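You operate a simulated robot arm through the tools that you are given. There is no shell and no other tool. Be economical: measure what you need, move in short steps, check, and stop when the job is done.

Carry out the task below with a simulated two-armed robot. There is one attempt and no reset: what you move stays moved.

JOB
Put the small brown box on the lower shelf of the store cabinet. Take the red ring tube from the middle shelf of the store cabinet and leave it on the top shelf with the orange slider. Put the small teal box on the middle shelf of the store cabinet. Fetch the red tube and stand it on top of the small white block. Take the green tube and put it on top of the blue block. Pick up the grey carton with one hand, pass it to the other hand and put it on the top of the light table. Take the round brown pad and put it on the counter top. Take the purple ring tube on the top of the bench with the ring press and put it away on the bench top by the foam board. Put the small white box from the top of the bench with the ring press on the round grey pad. Take the small purple block and leave it on the round blue pad. Open the lower fridge drawer, take the brown tub with the latest date from the inside of the lower fridge drawer and leave it on the clear dish on the top of the bench with the ring press and shut the drawer again. Any order will do. Set down upright: small brown box, small teal box, red tube, grey carton, purple ring tube, small white box, brown tub.
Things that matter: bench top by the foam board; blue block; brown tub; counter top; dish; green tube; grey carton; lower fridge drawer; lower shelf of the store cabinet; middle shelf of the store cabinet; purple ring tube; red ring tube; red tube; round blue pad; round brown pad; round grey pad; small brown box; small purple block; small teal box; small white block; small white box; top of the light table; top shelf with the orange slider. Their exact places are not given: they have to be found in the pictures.

It is judged by the outcome, as a careful person would: the job done as asked, and still so three seconds after it is handed in. It fails if anything else is knocked over, pushed out of place, dropped, spilled or broken.

ROBOT AND FRAMES
Two 7-joint arms with fingered hands on one trunk, on a base that drives. Base frame: it is fixed to the floor where the robot stands at the start and does not move with it; the origin is under the middle of the robot, x ahead of it, y to its left, z up. Units: cm, degrees, N and s.
The left shoulder is at the start at [7, 16.9, 131.8], the right one opposite. With the tool pointing down near the work surface each hand reaches from about 10 to 36 cm from the robot's upright axis, wherever it stands, measured 20 degrees to its own side. Places, roughly: bench top by the foam board [-440, 470, 80]; blue block (4x8x4 cm) [-530, 860, 130]; brown tub [-375, 1100, 25]; counter top [50, 770, 80]; dish (12x12x3 cm) [-120, 1050, 80]; green tube (3x3x6 cm) [-90, 1030, 80]; grey carton [-75, 1075, 75]; lower fridge drawer [-390, 1080, 20]; lower shelf of the store cabinet [60, -10, 30]; middle shelf of the store cabinet [60, -10, 70]; purple ring tube (3x3x6 cm) [-130, 1050, 80]; red ring tube (3x3x6 cm) [50, -10, 80]; red tube (3x3x6 cm) [-100, 1030, 80]; round blue pad (8x8x2 cm) [-60, 1050, 80]; round brown pad (8x8x2 cm) [-40, 1060, 80]; round grey pad (8x8x2 cm) [-70, 1040, 80]; small brown box (10x6x9 cm) [50, 0, 120]; small purple block (4x4x3 cm) [-270, 1100, 80]; small teal box (10x6x9 cm) [50, 20, 120]; small white block (4x4x3 cm) [-260, 1100, 80]; small white box (4x4x7 cm) [-130, 1040, 80]; top of the light table (38x24 cm) [-246, 856, 84]; top shelf with the orange slider [60, -30, 160]. Payload 3.4 kg a hand.
Tool frame (each hand has its own): the origin (TCP) lies between the finger pads and is the grasp point; the fingertips stand 2.3 cm ahead of it; z points along the fingers, y is the line along which they close. Largest opening 11.6 cm; the body of the gripper starts 6.5 cm behind the TCP. The gripper is a hand of 4 fingers: y runs from the thumb to the fingers, the wrist lies at [0, 0, -21.1] in the tool frame, and closing takes about 1.5 s.
Orientation is that of the tool frame in the base frame, as a unit quaternion [w, x, y, z]. With the fingers straight down and closing along the base's y, the tool's x points along the base's -x, its y along +y and its z along -z.

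CONTROLS
- The arms move only by the tool nudge_tool. It takes "left_targets", "right_targets" or both (then of equal length, played together; a hand with none holds still); each is a list of rows, each a list of 3 entries, a list of its own where there are three numbers: the shift along the tool's x, y, z in units of 20 mm (1.0 is 20 mm), then the turn, a rotation vector about the tool's x, y, z in units of 8 degrees (1.0 is 8 degrees), then the gripper command, from -1 (fully open) to 1 (shut), values between in proportion. In form: [[[dx, dy, dz], [wx, wy, wz], gripper], ...]. A call has 1 to 10 rows; each row shifts and turns the commanded pose from where the row before left it, along the tool's axes as they then stand. A call with a number of a shift or a turn outside -1 to 1 is refused whole. Rows are played at 5 a second. More than 5 cm and 8.6 degrees between two rows, or a gripper value outside its range, and nothing of the call is played. A pose out of reach is approached as far as the arm can. The call stops where the force on the tool passes 40 N (or 10 N more than at its start, if that is more) or the arm is blocked; 0.2 s more then pass. Each finger travels about 15.3 cm/s and halts on what it meets, pressing with about 31 N; the grip force reading is that of the motor and also rises with nothing between the fingers. The clock runs only during rows and for 0.2 s after the last one: add rows that do not move to give the fingers time. The reply holds the time, the measured pose of the TCP, the force on the tool along the base axes, the opening and the grip force, in the units named above and with some noise, with the torque about the TCP (base axes, N m) and any sound that the robot's microphone picked up.
- Cameras (640 x 400 px; columns grow to the right, rows downward): "scene" is now at [14.22, -0.57, 155.84]; the picture's right is [-0.08, -1.00, 0.00], its down [-0.46, 0.04, -0.89] and it looks along [0.88, -0.07, -0.46] (base axes); focal length 214 px, centre (320, 200). "left" rides on the left gripper at [-6.8, 0.1, -9] in its tool frame; the picture's right is [-0.01, -1.00, 0.00], its down [0.79, -0.01, -0.61] and it looks along [0.61, -0.01, 0.79] (tool axes); focal length 251 px, centre (320, 200). "right" rides on the right gripper at [6.9, 0.1, -9] in its tool frame; the picture's right is [-0.01, 1.00, 0.00], its down [-0.80, -0.01, -0.61] and it looks along [-0.61, -0.01, 0.80] (tool axes); focal length 251 px, centre (320, 200).
- capture(camera): a new picture of that camera. It takes no simulated time.
- move_column(by): slides the trunk up (or, below 0, down) by that many cm; the arms and the scene camera ride with it, the base frame stays. It gives what a move gives, with no picture.
- drive_base(legs): drives the robot by 1 to 6 legs, each [ahead, left, turn to the left] in cm, cm and degrees, along the robot's own axes; the way and the turn of a leg run together, so that a leg with both is an arc; at most 150 cm and 180 degrees a leg. The arms and the cameras ride along, it lands a little off, and it stops where it bumps. It gives what a move gives.
- hand_shape(shape, hand): the hand has 4 fingers and takes this shape, open, in about a second: jaw (thumb against the fingers, like two jaws); tri (thumb and two fingers); tip (a fingertip pinch); poke (one finger out to press); point (the index stretched); flat (the hand flat); cup (the hand cupped); fist (a fist). The gripper value then closes the fingers along that shape, each until it touches; the sizes above hold for jaw. It gives what a move gives, with no picture.
- head_to(pan, tilt): turns the head with the scene camera to pan (to the left, within 86 degrees either way) and tilt (down, from -29 to 69), counted from straight ahead of the robot. It gives what a move gives.
- probe_pixels(camera, pixels): for up to 12 pixels [column, row] of the newest picture of that camera ("zoom" is the newest enlarged one), the place [x, y, z] in the base frame of the surface seen there, good to about 0.2 cm. It takes no simulated time.
- close_up(camera, box): a new picture of the part [left, top, right, bottom] of that camera's present view, enlarged. It takes no simulated time.
- job_done(): hands the job in; it is judged then, once.

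Work in short steps. Measure before you move; look again where a grasp or a placing could have gone wrong, and mend it. You have 385 turns and 362 pictures in all, those below and enlarged ones among them. Open the grippers and draw the arms clear of the work before you hand the job in, unless the task says otherwise; then end with one line.

The tools are called after "Request:" as name(argument=value, ...) on one line, values as JSON. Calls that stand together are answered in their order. nudge_tool: Moves the arms, as the interface text tells. Its arguments: {"type":"object","properties":{"left_targets":{"type":"array","items":{"type":"array"}},"right_targets":{"type":"array","items":{"type":"array"}}},"required":[]} The other tools are called the same way: move_column (by) slides the trunk up or down; hand_shape (shape, hand) gives the hand a shape; drive_base (legs) drives the base; head_to (pan, tilt) turns the head that bears the scene camera; capture (camera) takes a picture; probe_pixels (camera, pixels) gives the place of the surface under pixels of a picture; close_up (camera, box) takes an enlarged picture of a part of a camera's view; job_done () hands the job in.

At the start:

```text
clock: 0.0
left_eef_pos: [36.03, 19.79, 114.89]
left_tcp_rot: [0.001, 0.0, 1.0, -0.001]
left_ft_force: [0.2, 0.5, 0.9]
left_wrist_torque: [0.03, -0.02, -0.02]
left_finger_gap: 11.58
left_grasp_force: 0.1
left_shape: jaw
right_eef_pos: [32.67, -11.78, 100.0]
right_tcp_rot: [0.0, 0.0, 1.0, 0.001]
right_ft_force: [-0.3, 0.2, -0.5]
right_wrist_torque: [0.0, -0.01, 0.0]
right_finger_gap: 11.59
right_grasp_force: 0.0
right_shape: jaw
trunk travel left (down, up): [-82.5, 11.5]
robot x, y, heading: [-0.16, -0.14, -0.0]
head pan, tilt: [-4.5, 27.6]
```

scene: 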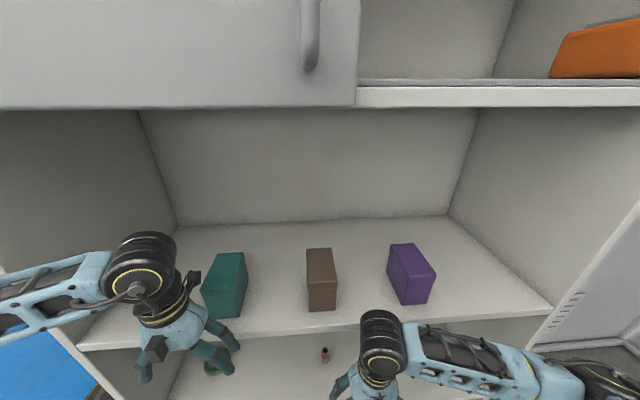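
right: 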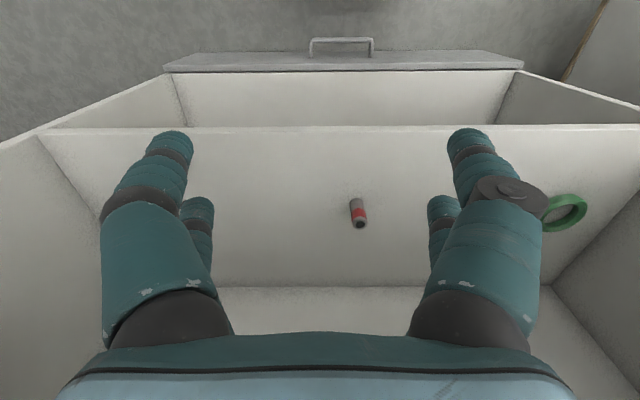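
left: 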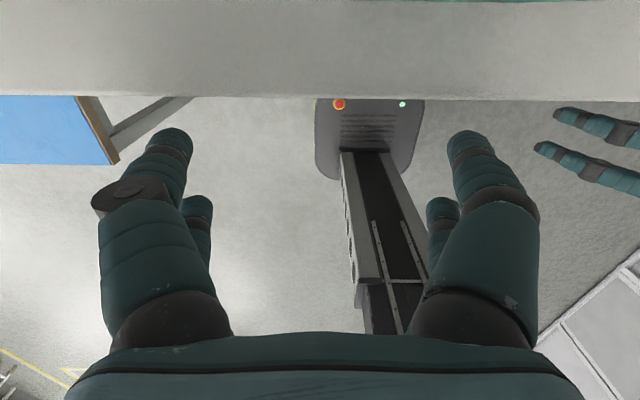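

I start by measuring in the scene picture: teal box (~225,285), brown box (~321,280), purple box, red ring tube at (325,354), shelf edges, and the upper shelf with the orange thing.

Request:
probe_pixels(camera="scene", pixels=[[230, 260], [225, 300], [319, 255], [321, 290], [405, 255], [415, 290], [325, 354], [320, 325], [320, 220], [450, 97], [590, 50], [220, 370]])

Request:
head_to(pan=0, tilt=60)

Request:
capture(camera="scene")

```text
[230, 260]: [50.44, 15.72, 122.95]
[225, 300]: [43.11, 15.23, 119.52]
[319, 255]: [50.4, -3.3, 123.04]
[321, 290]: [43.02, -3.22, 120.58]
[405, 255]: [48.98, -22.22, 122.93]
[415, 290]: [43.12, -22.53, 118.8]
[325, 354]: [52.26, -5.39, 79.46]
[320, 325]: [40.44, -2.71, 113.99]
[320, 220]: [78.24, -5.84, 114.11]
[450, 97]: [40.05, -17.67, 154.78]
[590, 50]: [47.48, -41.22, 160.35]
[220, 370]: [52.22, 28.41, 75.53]
```

```text
clock: 1.0
left_eef_pos: [35.98, 19.86, 115.05]
left_tcp_rot: [0.0, -0.001, 1.0, -0.001]
left_ft_force: [0.4, -0.2, 0.7]
left_wrist_torque: [0.01, 0.0, -0.01]
left_finger_gap: 11.58
left_grasp_force: 0.0
left_shape: jaw
right_eef_pos: [32.7, -11.7, 100.01]
right_tcp_rot: [0.0, 0.0, 1.0, 0.0]
right_ft_force: [0.2, 0.4, 0.4]
right_wrist_torque: [0.01, 0.05, -0.06]
right_finger_gap: 11.61
right_grasp_force: 0.1
right_shape: jaw
trunk travel left (down, up): [-82.5, 11.5]
robot x, y, heading: [-0.04, -0.19, -0.1]
head pan, tilt: [0.0, 60.0]
```

```text
358 pictures are left
```

scene: 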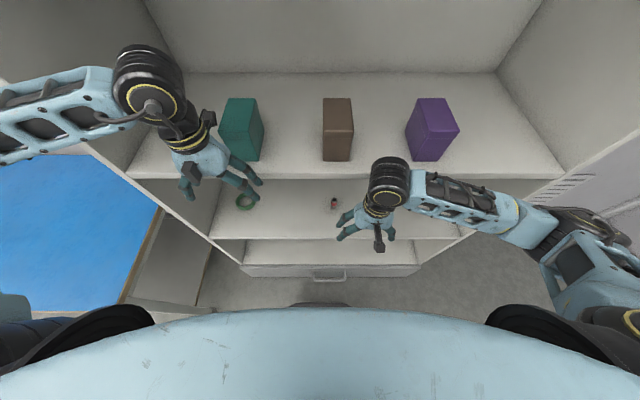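

Boxes have top z≈123, shelf z≈114. Measure the shelves below: red ring tube (333,203), middle shelf (300,215), lower shelf (300,250), the drawer front (330,270), cabinet sides.

Request:
probe_pixels(camera="scene", pixels=[[290, 215], [290, 237], [290, 250], [290, 262], [330, 272], [334, 199], [334, 208], [215, 225], [460, 230], [130, 175], [560, 172], [340, 172]])

Request:
close_up(camera="right", box=[200, 100, 500, 290])

Request:
probe_pixels(camera="right", pixels=[[358, 204], [360, 225], [320, 150], [320, 260], [320, 124], [320, 100], [320, 70], [340, 45], [100, 160], [600, 160], [320, 300], [560, 205]])

```text
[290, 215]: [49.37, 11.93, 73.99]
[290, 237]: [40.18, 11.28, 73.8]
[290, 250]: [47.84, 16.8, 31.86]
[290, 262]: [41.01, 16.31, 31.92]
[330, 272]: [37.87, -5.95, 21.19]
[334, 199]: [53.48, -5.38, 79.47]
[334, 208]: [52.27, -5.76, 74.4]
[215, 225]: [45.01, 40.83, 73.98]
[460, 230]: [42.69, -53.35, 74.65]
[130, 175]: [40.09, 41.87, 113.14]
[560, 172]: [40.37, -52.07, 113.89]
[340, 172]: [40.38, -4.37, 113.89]
```

```text
2.11 times, centred on (350, 195) of right
```

zoom: 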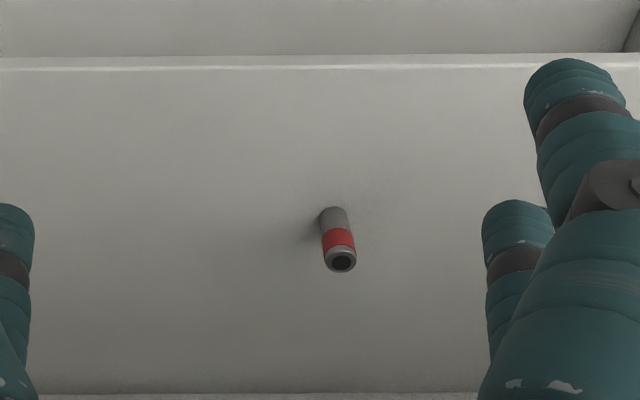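

```text
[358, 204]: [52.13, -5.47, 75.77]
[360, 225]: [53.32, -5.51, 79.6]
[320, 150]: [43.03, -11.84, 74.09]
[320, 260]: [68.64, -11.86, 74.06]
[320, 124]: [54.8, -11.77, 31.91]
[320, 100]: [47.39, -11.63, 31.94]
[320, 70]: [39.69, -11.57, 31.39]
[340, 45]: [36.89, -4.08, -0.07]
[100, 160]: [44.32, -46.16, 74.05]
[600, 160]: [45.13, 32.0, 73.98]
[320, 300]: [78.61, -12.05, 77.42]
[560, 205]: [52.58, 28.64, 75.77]
```

Shelves are at z≈32, 74, 114. Now look up at the top shelf with the slider.

Request:
head_to(pan=-30, tilt=-5)

Request:
capture(camera="scene")

```text
clock: 2.3
left_eef_pos: [35.97, 19.66, 115.06]
left_tcp_rot: [0.0, -0.002, 1.0, 0.0]
left_ft_force: [-0.1, 0.1, 0.0]
left_wrist_torque: [0.0, 0.02, 0.03]
left_finger_gap: 11.59
left_grasp_force: 0.0
left_shape: jaw
right_eef_pos: [32.58, -11.74, 100.02]
right_tcp_rot: [0.0, 0.0, 1.0, 0.001]
right_ft_force: [-0.5, -0.1, -0.3]
right_wrist_torque: [0.0, -0.02, 0.03]
right_finger_gap: 11.61
right_grasp_force: 0.0
right_shape: jaw
trunk travel left (down, up): [-82.5, 11.5]
robot x, y, heading: [0.31, -0.27, 0.0]
head pan, tilt: [-30.0, -5.0]
```

```text
356 pictures are left
```

scene: 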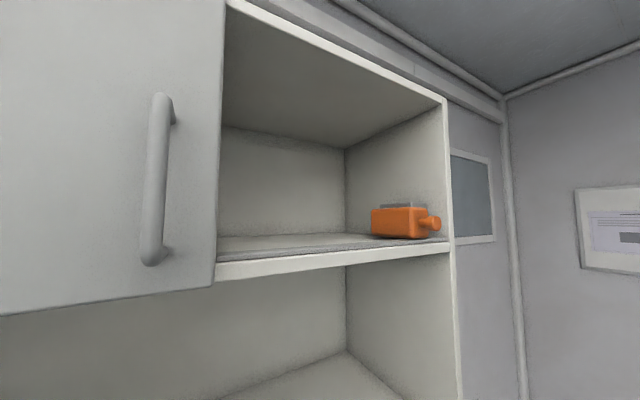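

Request:
probe_pixels(camera="scene", pixels=[[300, 262], [300, 250], [340, 240], [300, 240], [300, 200], [400, 225], [445, 170], [220, 200], [280, 30], [375, 237], [250, 250], [160, 180]])

Request:
close_up(camera="scene", box=[200, 180, 460, 300])

```text
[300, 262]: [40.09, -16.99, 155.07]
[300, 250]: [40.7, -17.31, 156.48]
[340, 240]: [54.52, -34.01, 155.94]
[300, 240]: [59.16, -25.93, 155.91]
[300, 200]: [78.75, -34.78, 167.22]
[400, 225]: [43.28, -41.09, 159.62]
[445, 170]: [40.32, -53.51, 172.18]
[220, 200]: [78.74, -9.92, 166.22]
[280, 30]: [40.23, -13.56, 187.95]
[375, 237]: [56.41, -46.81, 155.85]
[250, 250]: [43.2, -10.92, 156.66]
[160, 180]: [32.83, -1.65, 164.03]
```

```text
2.46 times, centred on (330, 240) of scene
```

zoom: 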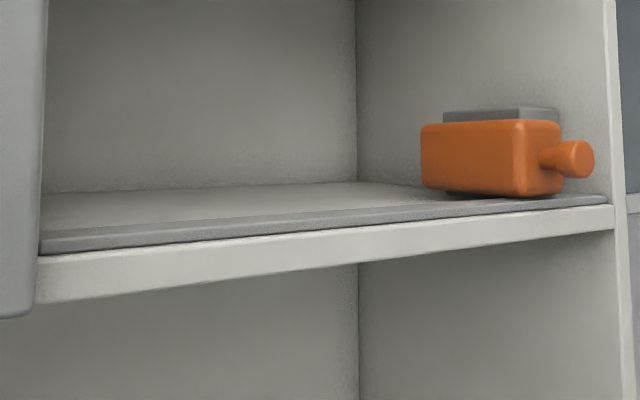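

Plan: grasp brown with the right hand and teal with the left from the front, hands horizontal, then lower the column. First back up 25 cm to have space and pitch both hands forward.

Request:
drive_base(legs=[[-25, 0, 0]])

Request:
nudge_tool(left_targets=[[[-1, 0, 0], [0, -1, 0], -1], [[-1, 0, 0], [0, -1, 0], -1], [[-1, 0, 0], [0, -1, 0], -1], [[-1, 0, 0], [0, -1, 0], -1], [[-1, 0, 0], [0, -1, 0], -1], [[-1, 0, 0], [0, -1, 0], -1], [[-1, 0, 0], [0, -1, 0], -1], [[-1, 0, 0], [0, -1, 0], -1], [[-1, 0, 0], [0, -1, 0], -1], [[-1, 0, 0], [0, -1, 0], -1]], right_targets=[[[-1, 0, 0], [0, -1, 0], -1], [[-1, 0, 0], [0, -1, 0], -1], [[-1, 0, 0], [0, -1, 0], -1], [[-1, 0, 0], [0, -1, 0], -1], [[-1, 0, 0], [0, -1, 0], -1], [[-1, 0, 0], [0, -1, 0], -1], [[-1, 0, 0], [0, -1, 0], -1], [[-1, 0, 0], [0, -1, 0], -1], [[-1, 0, 0], [0, -1, 0], -1], [[-1, 0, 0], [0, -1, 0], -1]])

Request:
head_to(pan=0, tilt=30)

Request:
capture(camera="scene")

```text
clock: 4.2
left_eef_pos: [10.95, 19.92, 114.98]
left_tcp_rot: [-0.001, -0.004, 1.0, 0.0]
left_ft_force: [1.2, -0.1, -0.8]
left_wrist_torque: [0.02, 0.02, 0.0]
left_finger_gap: 11.59
left_grasp_force: 0.1
left_shape: jaw
right_eef_pos: [7.8, -11.62, 99.85]
right_tcp_rot: [0.0, -0.001, 1.0, 0.0]
right_ft_force: [-0.2, -0.3, -0.2]
right_wrist_torque: [-0.01, 0.04, -0.01]
right_finger_gap: 11.6
right_grasp_force: 0.0
right_shape: jaw
trunk travel left (down, up): [-82.5, 11.5]
robot x, y, heading: [-24.9, -0.22, 0.3]
head pan, tilt: [-30.0, -5.0]
```

```text
clock: 6.4
left_eef_pos: [24.81, 19.22, 123.27]
left_tcp_rot: [0.571, 0.003, 0.821, -0.002]
left_ft_force: [-0.1, -1.0, -0.1]
left_wrist_torque: [0.0, 0.02, -0.02]
left_finger_gap: 11.6
left_grasp_force: 0.2
left_shape: jaw
left hand out of reach, approached as far as the arm can: row 9, 10
right_eef_pos: [22.71, -11.6, 110.96]
right_tcp_rot: [0.643, -0.002, 0.766, 0.001]
right_ft_force: [0.6, 0.1, 0.0]
right_wrist_torque: [-0.01, -0.01, 0.02]
right_finger_gap: 11.59
right_grasp_force: 0.1
right_shape: jaw
trunk travel left (down, up): [-82.5, 11.5]
robot x, y, heading: [-25.12, 0.09, 0.3]
head pan, tilt: [-30.0, -5.0]
```

```text
clock: 7.4
left_eef_pos: [24.66, 19.33, 123.33]
left_tcp_rot: [0.571, 0.003, 0.821, -0.002]
left_ft_force: [0.8, -0.6, 0.2]
left_wrist_torque: [0.02, -0.01, 0.03]
left_finger_gap: 11.59
left_grasp_force: 0.1
left_shape: jaw
right_eef_pos: [22.68, -11.55, 110.93]
right_tcp_rot: [0.642, -0.002, 0.767, 0.001]
right_ft_force: [-0.5, 0.3, 0.2]
right_wrist_torque: [0.01, -0.02, 0.01]
right_finger_gap: 11.56
right_grasp_force: 0.1
right_shape: jaw
trunk travel left (down, up): [-82.5, 11.5]
robot x, y, heading: [-25.31, 0.24, 0.3]
head pan, tilt: [0.0, 30.0]
```

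```text
354 pictures are left
```

scene: 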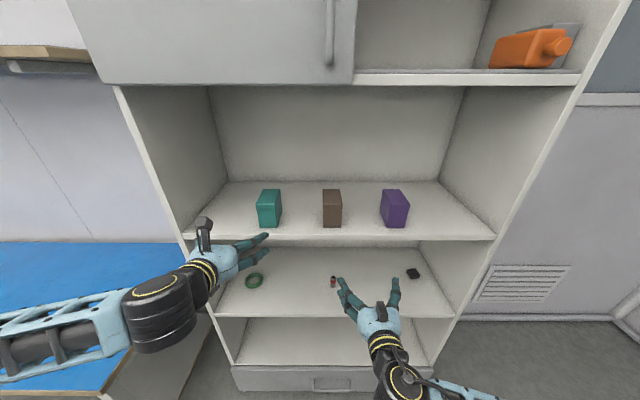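

Both hands are about horizontal (left 20° down, right 10° down). Bring them in front of the boxes at z≈119, staying before the shelf edge (x=40).

Request:
nudge_tool(left_targets=[[[0.045, -0.34, 0.9], [0, 0, 0], -1], [[0.045, -0.34, 0.9], [0, 0, 0], -1], [[0.045, -0.34, 0.9], [0, 0, 0], -1], [[0.045, -0.34, 0.9], [0, 0, 0], -1], [[0.045, -0.34, 0.9], [0, 0, 0], -1], [[0.045, -0.34, 0.9], [0, 0, 0], -1]], right_targets=[[[-0.81, 0.69, 0.7], [0, 0, 0], -1], [[-0.81, 0.69, 0.7], [0, 0, 0], -1], [[-0.81, 0.69, 0.7], [0, 0, 0], -1], [[-0.81, 0.69, 0.7], [0, 0, 0], -1], [[-0.81, 0.69, 0.7], [0, 0, 0], -1], [[-0.81, 0.69, 0.7], [0, 0, 0], -1]])

Request:
probe_pixels(camera="scene", pixels=[[268, 193], [267, 215], [281, 196], [257, 222], [279, 222], [332, 193], [332, 215], [323, 224], [341, 224], [395, 193], [385, 222], [333, 282]])

```text
clock: 8.8
left_eef_pos: [34.98, 15.03, 119.14]
left_tcp_rot: [0.571, 0.003, 0.821, -0.003]
left_ft_force: [0.2, 0.5, -0.4]
left_wrist_torque: [-0.01, -0.02, 0.01]
left_finger_gap: 11.6
left_grasp_force: 0.0
left_shape: jaw
right_eef_pos: [32.67, -3.08, 118.78]
right_tcp_rot: [0.642, -0.003, 0.767, 0.002]
right_ft_force: [-0.3, 0.1, -0.3]
right_wrist_torque: [0.0, -0.02, -0.01]
right_finger_gap: 11.58
right_grasp_force: 0.1
right_shape: jaw
trunk travel left (down, up): [-82.5, 11.5]
robot x, y, heading: [-25.17, -0.46, 0.4]
head pan, tilt: [0.0, 30.0]
```

```text
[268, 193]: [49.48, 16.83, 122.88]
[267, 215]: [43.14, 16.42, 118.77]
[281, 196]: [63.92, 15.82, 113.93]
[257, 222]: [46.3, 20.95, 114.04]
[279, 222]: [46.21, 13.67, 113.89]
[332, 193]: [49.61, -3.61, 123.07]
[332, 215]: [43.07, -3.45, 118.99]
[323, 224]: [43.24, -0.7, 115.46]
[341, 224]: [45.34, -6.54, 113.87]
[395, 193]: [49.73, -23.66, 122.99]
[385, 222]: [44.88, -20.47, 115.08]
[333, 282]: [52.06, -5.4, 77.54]
```

Slide both hands forward around the boxes (teal centre y≈16.6, brown y≈−3.5), keeping height.

Request:
nudge_tool(left_targets=[[[-0.31, 0.115, 0.84], [0, 0, 0], -1], [[-0.31, 0.115, 0.84], [0, 0, 0], -1], [[-0.31, 0.115, 0.84], [0, 0, 0], -1], [[-0.31, 0.115, 0.84], [0, 0, 0], -1], [[-0.31, 0.115, 0.84], [0, 0, 0], -1], [[-0.31, 0.115, 0.84], [0, 0, 0], -1], [[-0.31, 0.115, 0.84], [0, 0, 0], -1]], right_targets=[[[-0.16, -0.03, 0.915], [0, 0, 0], -1], [[-0.16, -0.03, 0.915], [0, 0, 0], -1], [[-0.16, -0.03, 0.915], [0, 0, 0], -1], [[-0.16, -0.03, 0.915], [0, 0, 0], -1], [[-0.16, -0.03, 0.915], [0, 0, 0], -1], [[-0.16, -0.03, 0.915], [0, 0, 0], -1], [[-0.16, -0.03, 0.915], [0, 0, 0], -1]])

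Request:
capture(camera="scene")

```text
clock: 10.4
left_eef_pos: [47.4, 16.68, 119.02]
left_tcp_rot: [0.571, 0.003, 0.821, -0.002]
left_ft_force: [-0.4, -0.7, 1.4]
left_wrist_torque: [0.03, 0.01, 0.02]
left_finger_gap: 11.61
left_grasp_force: 0.1
left_shape: jaw
right_eef_pos: [45.62, -3.63, 118.76]
right_tcp_rot: [0.642, -0.002, 0.767, 0.002]
right_ft_force: [0.0, 0.8, -0.6]
right_wrist_torque: [0.0, 0.0, 0.02]
right_finger_gap: 11.58
right_grasp_force: 0.1
right_shape: jaw
trunk travel left (down, up): [-82.5, 11.5]
robot x, y, heading: [-25.05, -0.27, 0.2]
head pan, tilt: [0.0, 30.0]
```

```text
353 pictures are left
```

scene: 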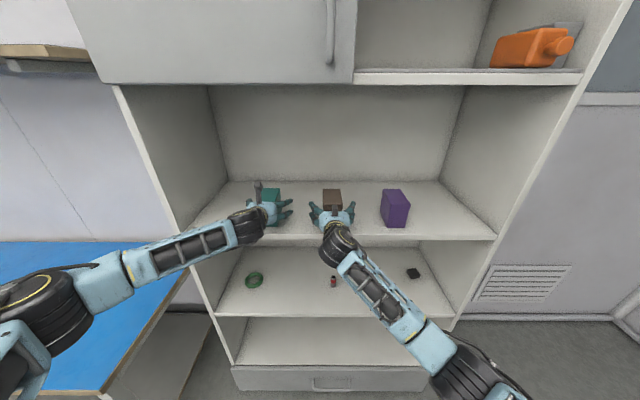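

Both hands straddle the boxes; close with waiting rows, then lift 4 cm.

Request:
nudge_tool(left_targets=[[[0, 0, 0.5], [0, 0, 0], -1], [[0, 0, 0], [0, 0, 0], 0], [[0, 0, 0], [0, 0, 0], 1], [[0, 0, 0], [0, 0, 0], 1], [[0, 0, 0], [0, 0, 0], 1], [[0, 0, 0], [0, 0, 0], 1], [[0, 0, 0], [0, 0, 0], 1], [[0, 0, 0], [0, 0, 0], 1], [[0, 0, 0], [0, 0, 0], 1], [[0, 0, 0], [0, 0, 0], 1]], right_targets=[[[0, 0, 1], [0, 0, 0], -1], [[0, 0, 0], [0, 0, 0], 0], [[0, 0, 0], [0, 0, 0], 1], [[0, 0, 0], [0, 0, 0], 1], [[0, 0, 0], [0, 0, 0], 1], [[0, 0, 0], [0, 0, 0], 1], [[0, 0, 0], [0, 0, 0], 1], [[0, 0, 0], [0, 0, 0], 1], [[0, 0, 0], [0, 0, 0], 1], [[0, 0, 0], [0, 0, 0], 1]])

Request:
nudge_tool(left_targets=[[[-0.47, 0, -0.17], [0, 0, 0], 1], [[-0.47, 0, -0.17], [0, 0, 0], 1], [[-0.47, 0, -0.17], [0, 0, 0], 1]], right_targets=[[[-0.47, 0, -0.09], [0, 0, 0], 1], [[-0.47, 0, -0.09], [0, 0, 0], 1], [[-0.47, 0, -0.09], [0, 0, 0], 1]])

Request:
capture(camera="scene")

```text
clock: 12.6
left_eef_pos: [48.3, 16.62, 118.71]
left_tcp_rot: [0.571, 0.002, 0.821, -0.002]
left_ft_force: [-0.1, 0.1, 1.1]
left_wrist_torque: [0.02, -0.01, -0.01]
left_finger_gap: 5.13
left_grasp_force: 30.9
left_shape: jaw
right_eef_pos: [47.5, -3.63, 118.52]
right_tcp_rot: [0.643, -0.002, 0.766, 0.001]
right_ft_force: [-0.5, 0.2, -0.7]
right_wrist_torque: [-0.02, 0.01, 0.0]
right_finger_gap: 5.06
right_grasp_force: 31.1
right_shape: jaw
trunk travel left (down, up): [-82.5, 11.5]
robot x, y, heading: [-24.91, 0.02, 0.3]
head pan, tilt: [0.0, 30.0]
```

```text
clock: 13.4
left_eef_pos: [48.28, 16.6, 121.8]
left_tcp_rot: [0.571, 0.003, 0.821, -0.003]
left_ft_force: [0.2, 0.3, -1.4]
left_wrist_torque: [-0.01, -0.01, 0.03]
left_finger_gap: 5.13
left_grasp_force: 30.7
left_shape: jaw
right_eef_pos: [47.5, -3.64, 121.36]
right_tcp_rot: [0.641, -0.001, 0.767, 0.001]
right_ft_force: [0.2, 0.4, -1.2]
right_wrist_torque: [0.01, -0.01, 0.0]
right_finger_gap: 5.07
right_grasp_force: 31.4
right_shape: jaw
trunk travel left (down, up): [-82.5, 11.5]
robot x, y, heading: [-25.06, -0.03, 0.3]
head pan, tilt: [0.0, 30.0]
```

```text
352 pictures are left
```

scene: 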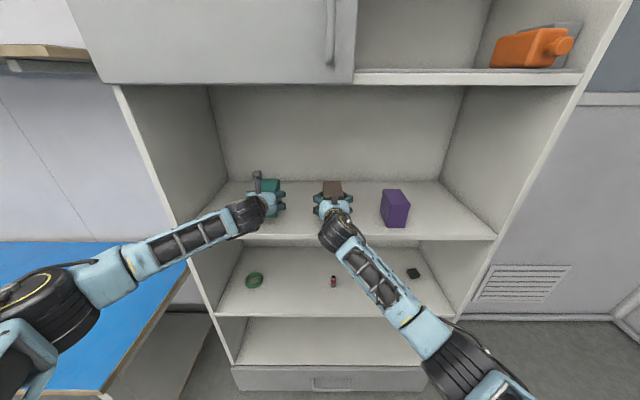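

Both boxes lifted. Back out 24 cm, lower the column 80 cm to the lower shelf level.

Request:
drive_base(legs=[[-24, 0, 0]])

Request:
move_column(by=-81)

Request:
capture(camera="scene")

```text
clock: 15.2
left_eef_pos: [24.63, 16.43, 121.52]
left_tcp_rot: [0.57, 0.004, 0.822, -0.003]
left_ft_force: [-0.1, -0.1, -1.7]
left_wrist_torque: [0.01, 0.02, 0.0]
left_finger_gap: 5.1
left_grasp_force: 31.5
left_shape: jaw
right_eef_pos: [23.86, -3.77, 121.26]
right_tcp_rot: [0.642, -0.002, 0.767, 0.001]
right_ft_force: [1.4, 0.1, -1.3]
right_wrist_torque: [0.0, 0.0, 0.03]
right_finger_gap: 5.07
right_grasp_force: 31.0
right_shape: jaw
trunk travel left (down, up): [-82.5, 11.5]
robot x, y, heading: [-49.13, -0.12, 0.4]
head pan, tilt: [0.0, 30.0]
```

```text
refused: -81 is not a number from -40 to 40
```

```text
351 pictures are left
```

scene: 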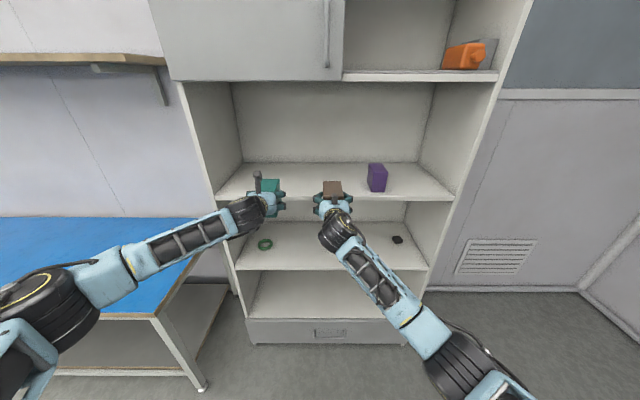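

The left forearm may be near the blue bench when lowering; I measure bench edges and the elbow.

Request:
probe_pixels(camera="scene", pixels=[[155, 314], [195, 222], [60, 318], [200, 385], [10, 225], [30, 300], [110, 275], [240, 225]])

```text
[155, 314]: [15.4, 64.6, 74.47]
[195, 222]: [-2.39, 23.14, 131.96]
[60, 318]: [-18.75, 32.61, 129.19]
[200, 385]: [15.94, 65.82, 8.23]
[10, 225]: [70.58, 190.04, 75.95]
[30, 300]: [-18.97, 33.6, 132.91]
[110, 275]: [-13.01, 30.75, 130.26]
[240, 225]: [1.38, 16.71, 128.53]
```

The bench starts at y≈64, elbow is at y≈34: clear. Lower the column.

Request:
move_column(by=-40)

Request:
move_column(by=-40)

Request:
capture(camera="scene")

```text
clock: 19.0
left_eef_pos: [24.43, 16.44, 81.82]
left_tcp_rot: [0.571, 0.004, 0.821, -0.003]
left_ft_force: [0.2, -0.3, -1.1]
left_wrist_torque: [-0.03, 0.04, 0.02]
left_finger_gap: 5.12
left_grasp_force: 31.5
left_shape: jaw
right_eef_pos: [23.58, -3.75, 81.35]
right_tcp_rot: [0.642, -0.002, 0.766, 0.001]
right_ft_force: [0.2, -0.5, -1.0]
right_wrist_torque: [-0.01, -0.03, 0.04]
right_finger_gap: 5.07
right_grasp_force: 31.3
right_shape: jaw
trunk travel left (down, up): [-42.5, 51.5]
robot x, y, heading: [-48.71, -0.1, 0.3]
head pan, tilt: [0.0, 30.0]
```

```text
clock: 22.8
left_eef_pos: [24.41, 16.49, 41.8]
left_tcp_rot: [0.57, 0.003, 0.822, -0.002]
left_ft_force: [0.5, -0.8, -1.9]
left_wrist_torque: [0.0, 0.04, 0.03]
left_finger_gap: 5.1
left_grasp_force: 31.2
left_shape: jaw
right_eef_pos: [23.53, -3.78, 41.47]
right_tcp_rot: [0.642, -0.002, 0.767, 0.002]
right_ft_force: [-0.2, 0.3, -1.8]
right_wrist_torque: [0.0, 0.02, -0.01]
right_finger_gap: 5.08
right_grasp_force: 31.0
right_shape: jaw
trunk travel left (down, up): [-2.5, 91.5]
robot x, y, heading: [-49.27, -0.26, -0.2]
head pan, tilt: [0.0, 30.0]
```

```text
350 pictures are left
```

scene: 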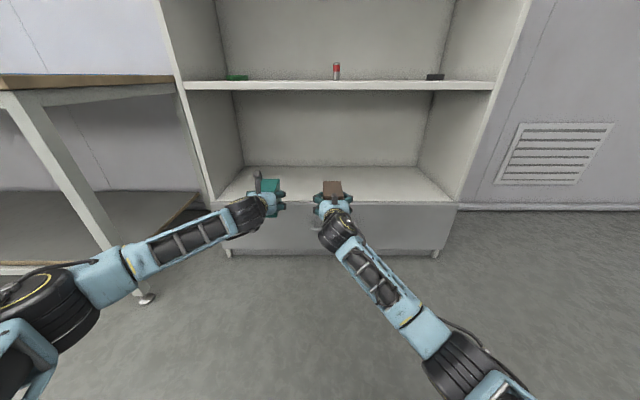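

Lower shelf is empty. Drive in 26 cm and set the brown box down with the right arm (4.9 cm down).

Request:
drive_base(legs=[[26, 0, 0]])

Request:
nudge_tool(right_targets=[[[0.47, 0, 0.083], [0, 0, 0], 1], [[0.47, 0, 0.083], [0, 0, 0], 1], [[0.47, 0, 0.083], [0, 0, 0], 1], [[0.47, 0, 0.083], [0, 0, 0], 1], [[0.47, 0, 0.083], [0, 0, 0], 1]])

Request:
capture(camera="scene")

```text
clock: 24.7
left_eef_pos: [50.4, 16.71, 41.77]
left_tcp_rot: [0.57, 0.001, 0.821, -0.001]
left_ft_force: [-0.3, 0.1, -1.4]
left_wrist_torque: [-0.04, 0.0, 0.02]
left_finger_gap: 5.11
left_grasp_force: 30.8
left_shape: jaw
right_eef_pos: [49.79, -3.46, 41.24]
right_tcp_rot: [0.642, -0.003, 0.766, 0.003]
right_ft_force: [0.0, -0.3, -2.1]
right_wrist_torque: [0.0, 0.0, 0.02]
right_finger_gap: 5.08
right_grasp_force: 31.6
right_shape: jaw
trunk travel left (down, up): [-2.5, 91.5]
robot x, y, heading: [-22.75, -0.33, 0.4]
head pan, tilt: [0.0, 30.0]
```

```text
clock: 25.7
left_eef_pos: [50.4, 16.72, 42.08]
left_tcp_rot: [0.572, 0.003, 0.82, -0.002]
left_ft_force: [-0.2, 0.1, -1.2]
left_wrist_torque: [0.04, -0.01, -0.03]
left_finger_gap: 5.13
left_grasp_force: 30.6
left_shape: jaw
right_eef_pos: [49.65, -3.55, 39.05]
right_tcp_rot: [0.651, -0.002, 0.759, 0.004]
right_ft_force: [-0.9, -0.9, 21.2]
right_wrist_torque: [-0.07, 2.92, 0.12]
right_finger_gap: 5.07
right_grasp_force: 30.6
right_shape: jaw
trunk travel left (down, up): [-2.5, 91.5]
robot x, y, heading: [-22.8, -0.01, 0.4]
head pan, tilt: [0.0, 30.0]
stopped in row 5 (right hand): the force on the tool passed its limit at 48 N (the readings are from after the stop); the commanded pose is now the measured one
```

```text
349 pictures are left
```

scene: 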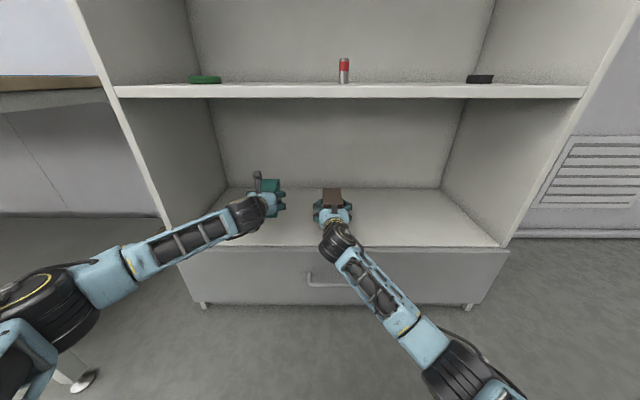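

The right camera mount (below the hand) meets the shelf edge. Raise 2 cm, back 3.7 cm so that the mount is in front of the shelf edge (box front then x≈41.4), and lower again.

Request:
nudge_tool(right_targets=[[[-0.5, 0, -0.08], [0, 0, 0], 1], [[-0.5, 0, -0.08], [0, 0.2, 0], 1]])

Request:
drive_base(legs=[[-3.7, 0, 0]])

Request:
close_up(camera="scene", box=[250, 160, 410, 260])

```text
clock: 26.3
left_eef_pos: [50.33, 16.66, 41.73]
left_tcp_rot: [0.571, 0.002, 0.821, -0.002]
left_ft_force: [-0.8, 0.2, -1.4]
left_wrist_torque: [0.0, 0.01, 0.04]
left_finger_gap: 5.11
left_grasp_force: 31.2
left_shape: jaw
right_eef_pos: [49.81, -3.53, 40.23]
right_tcp_rot: [0.636, -0.003, 0.772, 0.004]
right_ft_force: [0.5, -0.1, -1.7]
right_wrist_torque: [-0.04, 0.02, -0.01]
right_finger_gap: 5.09
right_grasp_force: 31.3
right_shape: jaw
trunk travel left (down, up): [-2.5, 91.5]
robot x, y, heading: [-22.37, -0.39, 0.4]
head pan, tilt: [0.0, 30.0]
```

```text
clock: 27.2
left_eef_pos: [46.69, 16.59, 41.84]
left_tcp_rot: [0.571, 0.001, 0.821, -0.001]
left_ft_force: [1.5, 0.2, -1.3]
left_wrist_torque: [0.01, -0.02, -0.02]
left_finger_gap: 5.11
left_grasp_force: 31.4
left_shape: jaw
right_eef_pos: [46.12, -3.5, 40.45]
right_tcp_rot: [0.636, -0.002, 0.771, 0.003]
right_ft_force: [-0.7, 0.4, -1.5]
right_wrist_torque: [-0.02, -0.01, -0.01]
right_finger_gap: 5.08
right_grasp_force: 31.1
right_shape: jaw
trunk travel left (down, up): [-2.5, 91.5]
robot x, y, heading: [-26.06, 0.13, 0.3]
head pan, tilt: [0.0, 30.0]
```

```text
4.00 times, centred on (330, 210) of scene
```

zoom: 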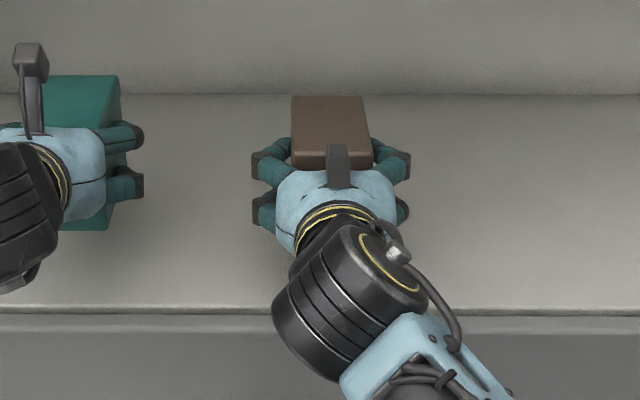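

Clear now; lower onto the lower shelf.

Request:
nudge_tool(right_targets=[[[0.45, 0, 0.08], [0, -0.1, 0], 1], [[0.45, 0, 0.08], [0, 0, 0], 1], [[0.45, 0, 0.08], [0, 0, 0], 1], [[0.35, 0, 0.06], [0, 0, 0], 1], [[0.25, 0, 0.04], [0, 0, 0], 1]])

Request:
close_up(camera="scene", box=[250, 160, 410, 260])

```text
clock: 28.4
left_eef_pos: [46.71, 16.67, 41.75]
left_tcp_rot: [0.572, 0.002, 0.82, -0.002]
left_ft_force: [0.1, -0.7, -1.2]
left_wrist_torque: [-0.01, 0.0, 0.0]
left_finger_gap: 5.12
left_grasp_force: 31.4
left_shape: jaw
right_eef_pos: [46.3, -3.31, 36.54]
right_tcp_rot: [0.643, -0.002, 0.766, 0.003]
right_ft_force: [-0.1, -0.6, 1.4]
right_wrist_torque: [-0.09, -0.08, -0.01]
right_finger_gap: 5.09
right_grasp_force: 30.8
right_shape: jaw
trunk travel left (down, up): [-2.5, 91.5]
robot x, y, heading: [-26.6, 0.25, 0.2]
head pan, tilt: [0.0, 30.0]
```

```text
4.00 times, centred on (330, 210) of scene
```

zoom: 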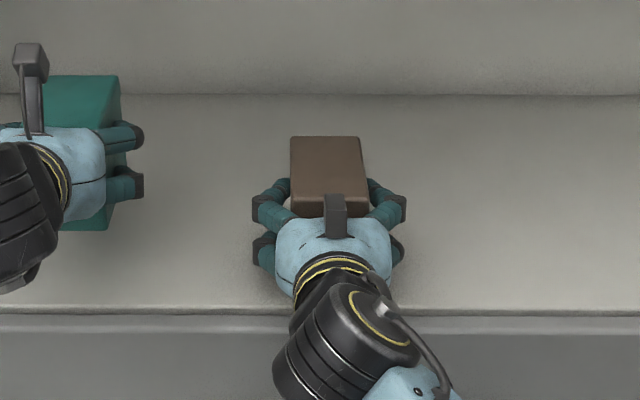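

Contact made at z=36.5. Open the right hand and back out with the base, then look.

Request:
nudge_tool(right_targets=[[[0, 0, 0], [0, 0, 0], 0.5], [[0, 0, 0], [0, 0, 0], -0.2], [[0, 0, 0], [0, 0, 0], -1], [[0, 0, 0], [0, 0, 0], -1], [[0, 0, 0], [0, 0, 0], -1]])

Request:
drive_base(legs=[[-24, 0, 0]])

Request:
capture(camera="scene")

```text
clock: 29.6
left_eef_pos: [46.72, 16.72, 41.67]
left_tcp_rot: [0.57, 0.001, 0.822, -0.001]
left_ft_force: [0.6, 0.4, -2.0]
left_wrist_torque: [0.02, 0.01, -0.01]
left_finger_gap: 5.09
left_grasp_force: 31.0
left_shape: jaw
right_eef_pos: [46.15, -3.58, 36.31]
right_tcp_rot: [0.642, -0.003, 0.767, 0.003]
right_ft_force: [0.3, 0.9, 0.6]
right_wrist_torque: [0.0, -0.03, -0.02]
right_finger_gap: 11.62
right_grasp_force: 0.0
right_shape: jaw
trunk travel left (down, up): [-2.5, 91.5]
robot x, y, heading: [-26.27, -0.09, 0.4]
head pan, tilt: [0.0, 30.0]
```

```text
clock: 31.4
left_eef_pos: [22.92, 16.69, 41.7]
left_tcp_rot: [0.571, 0.002, 0.821, -0.001]
left_ft_force: [-0.2, -0.1, -2.4]
left_wrist_torque: [-0.01, 0.03, 0.0]
left_finger_gap: 5.11
left_grasp_force: 31.2
left_shape: jaw
right_eef_pos: [22.44, -3.57, 36.57]
right_tcp_rot: [0.642, -0.003, 0.766, 0.004]
right_ft_force: [-0.7, 0.1, -0.1]
right_wrist_torque: [0.01, -0.01, 0.01]
right_finger_gap: 11.62
right_grasp_force: 0.0
right_shape: jaw
trunk travel left (down, up): [-2.5, 91.5]
robot x, y, heading: [-50.08, -0.09, 0.5]
head pan, tilt: [0.0, 30.0]
```

```text
346 pictures are left
```

scene: 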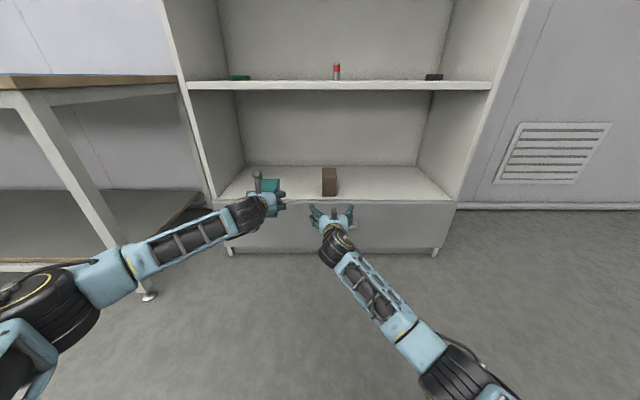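

Brown box stands on the lower shelf. Raise 40 cm to the middle shelf level and look through the left camera; I also want the finger geometry from the right camera.

Request:
move_column(by=40)

Request:
capture(camera="right")

Request:
probe_pixels(camera="right", pixels=[[172, 145], [190, 160], [197, 210], [205, 225], [468, 145], [440, 210], [150, 220], [440, 230]])

```text
clock: 35.2
left_eef_pos: [22.97, 16.49, 81.72]
left_tcp_rot: [0.571, 0.002, 0.821, -0.002]
left_ft_force: [0.1, 0.7, -1.8]
left_wrist_torque: [-0.06, 0.03, -0.01]
left_finger_gap: 5.11
left_grasp_force: 30.2
left_shape: jaw
right_eef_pos: [22.56, -3.67, 76.39]
right_tcp_rot: [0.643, -0.002, 0.766, 0.003]
right_ft_force: [-0.2, 0.3, 0.0]
right_wrist_torque: [0.01, 0.0, 0.01]
right_finger_gap: 11.61
right_grasp_force: 0.0
right_shape: jaw
trunk travel left (down, up): [-42.5, 51.5]
robot x, y, heading: [-50.02, -0.37, 0.3]
head pan, tilt: [0.0, 30.0]
```

```text
345 pictures are left
```

right: 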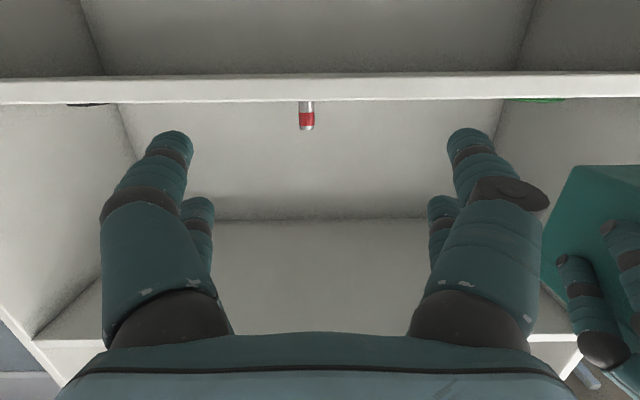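

```text
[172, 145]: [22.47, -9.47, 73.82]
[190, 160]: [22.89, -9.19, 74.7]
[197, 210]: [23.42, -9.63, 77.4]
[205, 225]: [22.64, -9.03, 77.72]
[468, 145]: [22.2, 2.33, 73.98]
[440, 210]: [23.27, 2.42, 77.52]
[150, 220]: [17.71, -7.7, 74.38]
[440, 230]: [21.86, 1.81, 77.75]
```

Fingers lie at about ±1.8 cm around the TCP along tool x. Before placing teal, pull the right hand back 12 cm and aside; then drive in 27 cm with teal.

Request:
nudge_tool(right_targets=[[[0, -0.7, -1], [0, 0, 0], -1], [[0, -0.7, -1], [0, 0, 0], -1], [[0, -0.7, -1], [0, 0, 0], -1], [[0, -0.7, -1], [0, 0, 0], -1], [[0, -0.7, -1], [0, 0, 0], -1], [[0, -0.7, -1], [0, 0, 0], -1]])

Request:
drive_base(legs=[[26.5, 0, 0]])

Request:
nudge_tool(left_targets=[[[0.48, 0, 0.17], [0, 0, 0], 1], [[0.48, 0, 0.17], [0, 0, 0], 1], [[0.3, 0, 0.11], [0, 0, 0], 1], [[0.2, 0, 0.08], [0, 0, 0], 1]])

Request:
capture(camera="scene")

```text
clock: 36.6
left_eef_pos: [22.86, 16.5, 81.84]
left_tcp_rot: [0.572, 0.003, 0.82, -0.002]
left_ft_force: [-0.1, -0.6, -1.6]
left_wrist_torque: [0.0, 0.01, 0.01]
left_finger_gap: 5.08
left_grasp_force: 30.5
left_shape: jaw
right_eef_pos: [10.85, -12.26, 78.4]
right_tcp_rot: [0.642, -0.003, 0.766, 0.004]
right_ft_force: [-0.9, -0.2, -0.2]
right_wrist_torque: [0.0, 0.01, 0.0]
right_finger_gap: 11.6
right_grasp_force: 0.1
right_shape: jaw
trunk travel left (down, up): [-42.5, 51.5]
robot x, y, heading: [-50.59, -0.0, 0.5]
head pan, tilt: [0.0, 30.0]
```

```text
clock: 38.5
left_eef_pos: [49.21, 16.34, 81.71]
left_tcp_rot: [0.57, 0.004, 0.821, -0.003]
left_ft_force: [1.0, -0.5, -1.6]
left_wrist_torque: [0.0, -0.01, -0.01]
left_finger_gap: 5.11
left_grasp_force: 30.5
left_shape: jaw
right_eef_pos: [36.87, -12.27, 78.31]
right_tcp_rot: [0.642, 0.0, 0.767, 0.002]
right_ft_force: [-0.2, 0.2, -0.1]
right_wrist_torque: [0.01, -0.03, -0.03]
right_finger_gap: 11.57
right_grasp_force: 0.0
right_shape: jaw
trunk travel left (down, up): [-42.5, 51.5]
robot x, y, heading: [-24.18, 0.03, 0.1]
head pan, tilt: [0.0, 30.0]
```

```text
clock: 39.5
left_eef_pos: [49.05, 16.28, 78.67]
left_tcp_rot: [0.572, 0.004, 0.82, -0.003]
left_ft_force: [-0.1, 0.7, 0.1]
left_wrist_torque: [0.04, -0.09, 0.04]
left_finger_gap: 5.1
left_grasp_force: 30.8
left_shape: jaw
right_eef_pos: [36.78, -12.3, 78.37]
right_tcp_rot: [0.642, 0.0, 0.767, 0.002]
right_ft_force: [-0.2, 0.2, -0.2]
right_wrist_torque: [0.01, 0.0, -0.02]
right_finger_gap: 11.6
right_grasp_force: 0.1
right_shape: jaw
trunk travel left (down, up): [-42.5, 51.5]
robot x, y, heading: [-24.39, -0.31, 0.1]
head pan, tilt: [0.0, 30.0]
```

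```text
344 pictures are left
```

scene: 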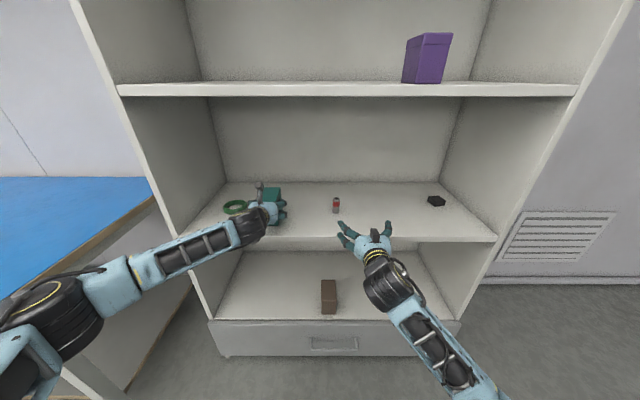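

Teal box touches down (z 78.67). Open only partly (the green ring at y≈25–31 is near), then back out.

Request:
nudge_tool(left_targets=[[[0, 0, 0], [0, 0, 0], 0.2], [[0, 0, 0], [0, 0, 0], -0.3], [[0, 0, 0], [0, 0, 0], -0.5], [[0, 0, 0], [0, 0, 0], -0.5], [[0, 0, 0], [0, 0, 0], -0.5]])

Request:
drive_base(legs=[[-20, 0, 0]])

Request:
capture(camera="scene")

```text
clock: 40.6
left_eef_pos: [48.91, 16.31, 78.72]
left_tcp_rot: [0.571, 0.004, 0.821, -0.003]
left_ft_force: [0.4, -0.3, -0.6]
left_wrist_torque: [-0.02, -0.01, -0.01]
left_finger_gap: 8.68
left_grasp_force: 0.1
left_shape: jaw
right_eef_pos: [36.81, -12.36, 78.46]
right_tcp_rot: [0.642, -0.001, 0.766, 0.002]
right_ft_force: [-0.3, -0.3, -0.4]
right_wrist_torque: [-0.03, 0.0, 0.04]
right_finger_gap: 11.6
right_grasp_force: 0.0
right_shape: jaw
trunk travel left (down, up): [-42.5, 51.5]
robot x, y, heading: [-24.36, -0.04, 0.0]
head pan, tilt: [0.0, 30.0]
```

```text
clock: 42.2
left_eef_pos: [29.02, 16.03, 78.71]
left_tcp_rot: [0.572, 0.006, 0.82, -0.004]
left_ft_force: [0.1, 0.0, -0.1]
left_wrist_torque: [-0.01, 0.03, 0.03]
left_finger_gap: 8.66
left_grasp_force: 0.1
left_shape: jaw
right_eef_pos: [16.68, -12.64, 78.45]
right_tcp_rot: [0.642, 0.001, 0.766, 0.0]
right_ft_force: [-0.7, -0.6, 0.8]
right_wrist_torque: [0.0, 0.05, 0.0]
right_finger_gap: 11.62
right_grasp_force: 0.0
right_shape: jaw
trunk travel left (down, up): [-42.5, 51.5]
robot x, y, heading: [-44.3, 0.06, -0.0]
head pan, tilt: [0.0, 30.0]
```

```text
343 pictures are left
```

scene: 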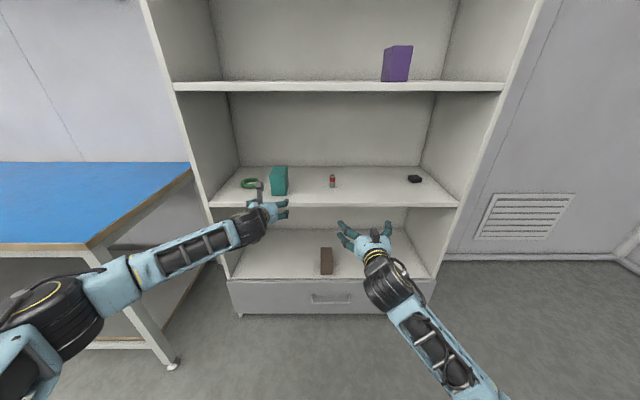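

Teal stands. Next the red ring tube at (53.2,−5.5): shift the base 21.5 cm right so the left hand lines up, and check with the left camera.

Request:
probe_pixels(camera="scene", pixels=[[333, 176], [333, 186], [414, 178], [414, 182], [327, 250], [326, 270], [279, 185]])

Request:
drive_base(legs=[[0, -21.4, 0], [12, 0, 0]])

Request:
capture(camera="left")

Request:
capture(camera="scene")

```text
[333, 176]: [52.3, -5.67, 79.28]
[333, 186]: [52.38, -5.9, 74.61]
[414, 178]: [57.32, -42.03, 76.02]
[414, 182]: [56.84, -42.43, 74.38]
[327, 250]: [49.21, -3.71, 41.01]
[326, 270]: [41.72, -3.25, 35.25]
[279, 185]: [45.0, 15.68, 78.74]
```

```text
clock: 44.8
left_eef_pos: [41.41, -4.71, 78.68]
left_tcp_rot: [0.571, 0.004, 0.821, -0.003]
left_ft_force: [0.7, -0.1, -1.0]
left_wrist_torque: [0.0, 0.0, 0.0]
left_finger_gap: 8.68
left_grasp_force: 0.0
left_shape: jaw
right_eef_pos: [29.32, -33.37, 78.23]
right_tcp_rot: [0.642, -0.001, 0.767, 0.002]
right_ft_force: [-0.8, -0.4, -0.5]
right_wrist_torque: [0.0, -0.01, 0.01]
right_finger_gap: 11.59
right_grasp_force: 0.1
right_shape: jaw
trunk travel left (down, up): [-42.5, 51.5]
robot x, y, heading: [-31.81, -21.12, 0.3]
head pan, tilt: [0.0, 30.0]
```

```text
342 pictures are left
```

left: 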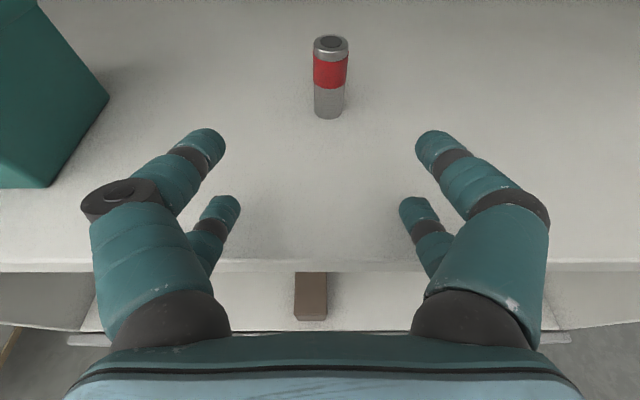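

```text
341 pictures are left
```

scene: 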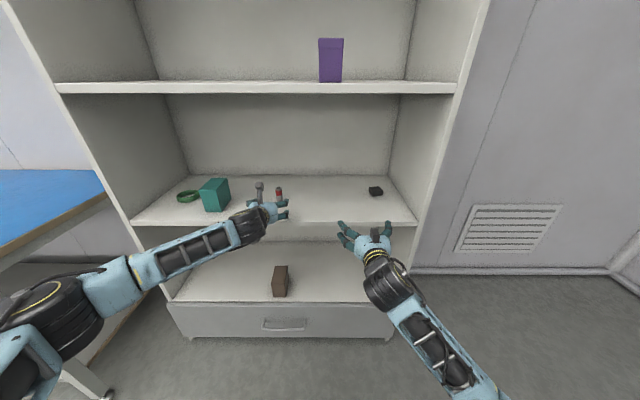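

Tube is at column 330 (y≈−5.5), slightly right of the hand centre. Move forward 11.5 cm, 0.8 cm right.

Request:
nudge_tool(left_targets=[[[-0.303, -0.067, 0.91], [0, 0, 0], -0.5], [[-0.303, -0.067, 0.91], [0, 0, 0], -0.5], [[-0.303, -0.067, 0.91], [0, 0, 0], -0.5], [[-0.303, -0.067, 0.91], [0, 0, 0], -0.5], [[-0.303, -0.067, 0.91], [0, 0, 0], -0.5], [[-0.303, -0.067, 0.91], [0, 0, 0], -0.5]])

Request:
capture(camera="left")

```text
clock: 46.1
left_eef_pos: [51.71, -5.6, 78.4]
left_tcp_rot: [0.572, 0.003, 0.82, -0.003]
left_ft_force: [0.9, 0.3, 0.5]
left_wrist_torque: [0.0, -0.01, -0.02]
left_finger_gap: 8.65
left_grasp_force: 0.0
left_shape: jaw
left hand out of reach, approached as far as the arm can: row 6
right_eef_pos: [29.17, -33.38, 78.38]
right_tcp_rot: [0.642, -0.001, 0.766, 0.002]
right_ft_force: [0.0, 0.3, 0.6]
right_wrist_torque: [-0.03, 0.03, 0.0]
right_finger_gap: 11.61
right_grasp_force: 0.1
right_shape: jaw
trunk travel left (down, up): [-42.5, 51.5]
robot x, y, heading: [-31.8, -21.35, 0.3]
head pan, tilt: [0.0, 30.0]
```

```text
340 pictures are left
```

left: 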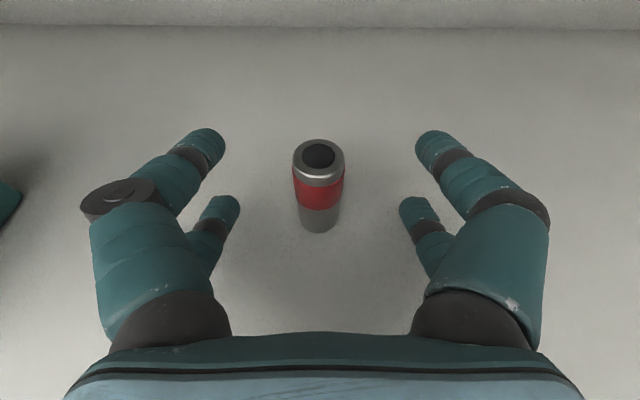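

Reach limit; the tube is centred. Drive 1.4 cm forward, then close.

Request:
drive_base(legs=[[1.4, 0, 0]])

Request:
nudge_tool(left_targets=[[[0, 0, 0], [0, 0, 0], 0], [[0, 0, 0], [0, 0, 0], 0.5], [[0, 0, 0], [0, 0, 0], 1], [[0, 0, 0], [0, 0, 0], 1], [[0, 0, 0], [0, 0, 0], 1], [[0, 0, 0], [0, 0, 0], 1], [[0, 0, 0], [0, 0, 0], 1], [[0, 0, 0], [0, 0, 0], 1]])

Request:
capture(camera="left")

```text
clock: 46.9
left_eef_pos: [53.32, -5.57, 78.24]
left_tcp_rot: [0.571, 0.003, 0.821, -0.003]
left_ft_force: [1.2, -0.1, -0.3]
left_wrist_torque: [0.01, -0.03, -0.05]
left_finger_gap: 8.68
left_grasp_force: 0.0
left_shape: jaw
right_eef_pos: [30.54, -33.33, 78.37]
right_tcp_rot: [0.642, -0.001, 0.767, 0.002]
right_ft_force: [0.7, 0.2, -0.4]
right_wrist_torque: [0.01, -0.01, -0.02]
right_finger_gap: 11.59
right_grasp_force: 0.1
right_shape: jaw
trunk travel left (down, up): [-42.5, 51.5]
robot x, y, heading: [-30.33, -21.33, 0.3]
head pan, tilt: [0.0, 30.0]
```

```text
clock: 48.7
left_eef_pos: [53.23, -5.51, 78.22]
left_tcp_rot: [0.571, 0.004, 0.821, -0.003]
left_ft_force: [0.6, -0.7, 0.0]
left_wrist_torque: [0.0, -0.02, 0.0]
left_finger_gap: 0.06
left_grasp_force: 30.7
left_shape: jaw
right_eef_pos: [30.5, -33.33, 78.38]
right_tcp_rot: [0.643, 0.0, 0.766, 0.002]
right_ft_force: [0.5, 0.3, -0.1]
right_wrist_torque: [0.01, 0.02, 0.03]
right_finger_gap: 11.61
right_grasp_force: 0.0
right_shape: jaw
trunk travel left (down, up): [-42.5, 51.5]
robot x, y, heading: [-30.62, -20.88, 0.1]
head pan, tilt: [0.0, 30.0]
```

```text
339 pictures are left
```

left: 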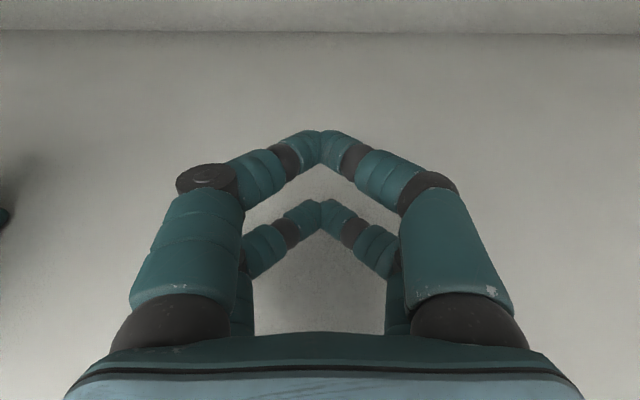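

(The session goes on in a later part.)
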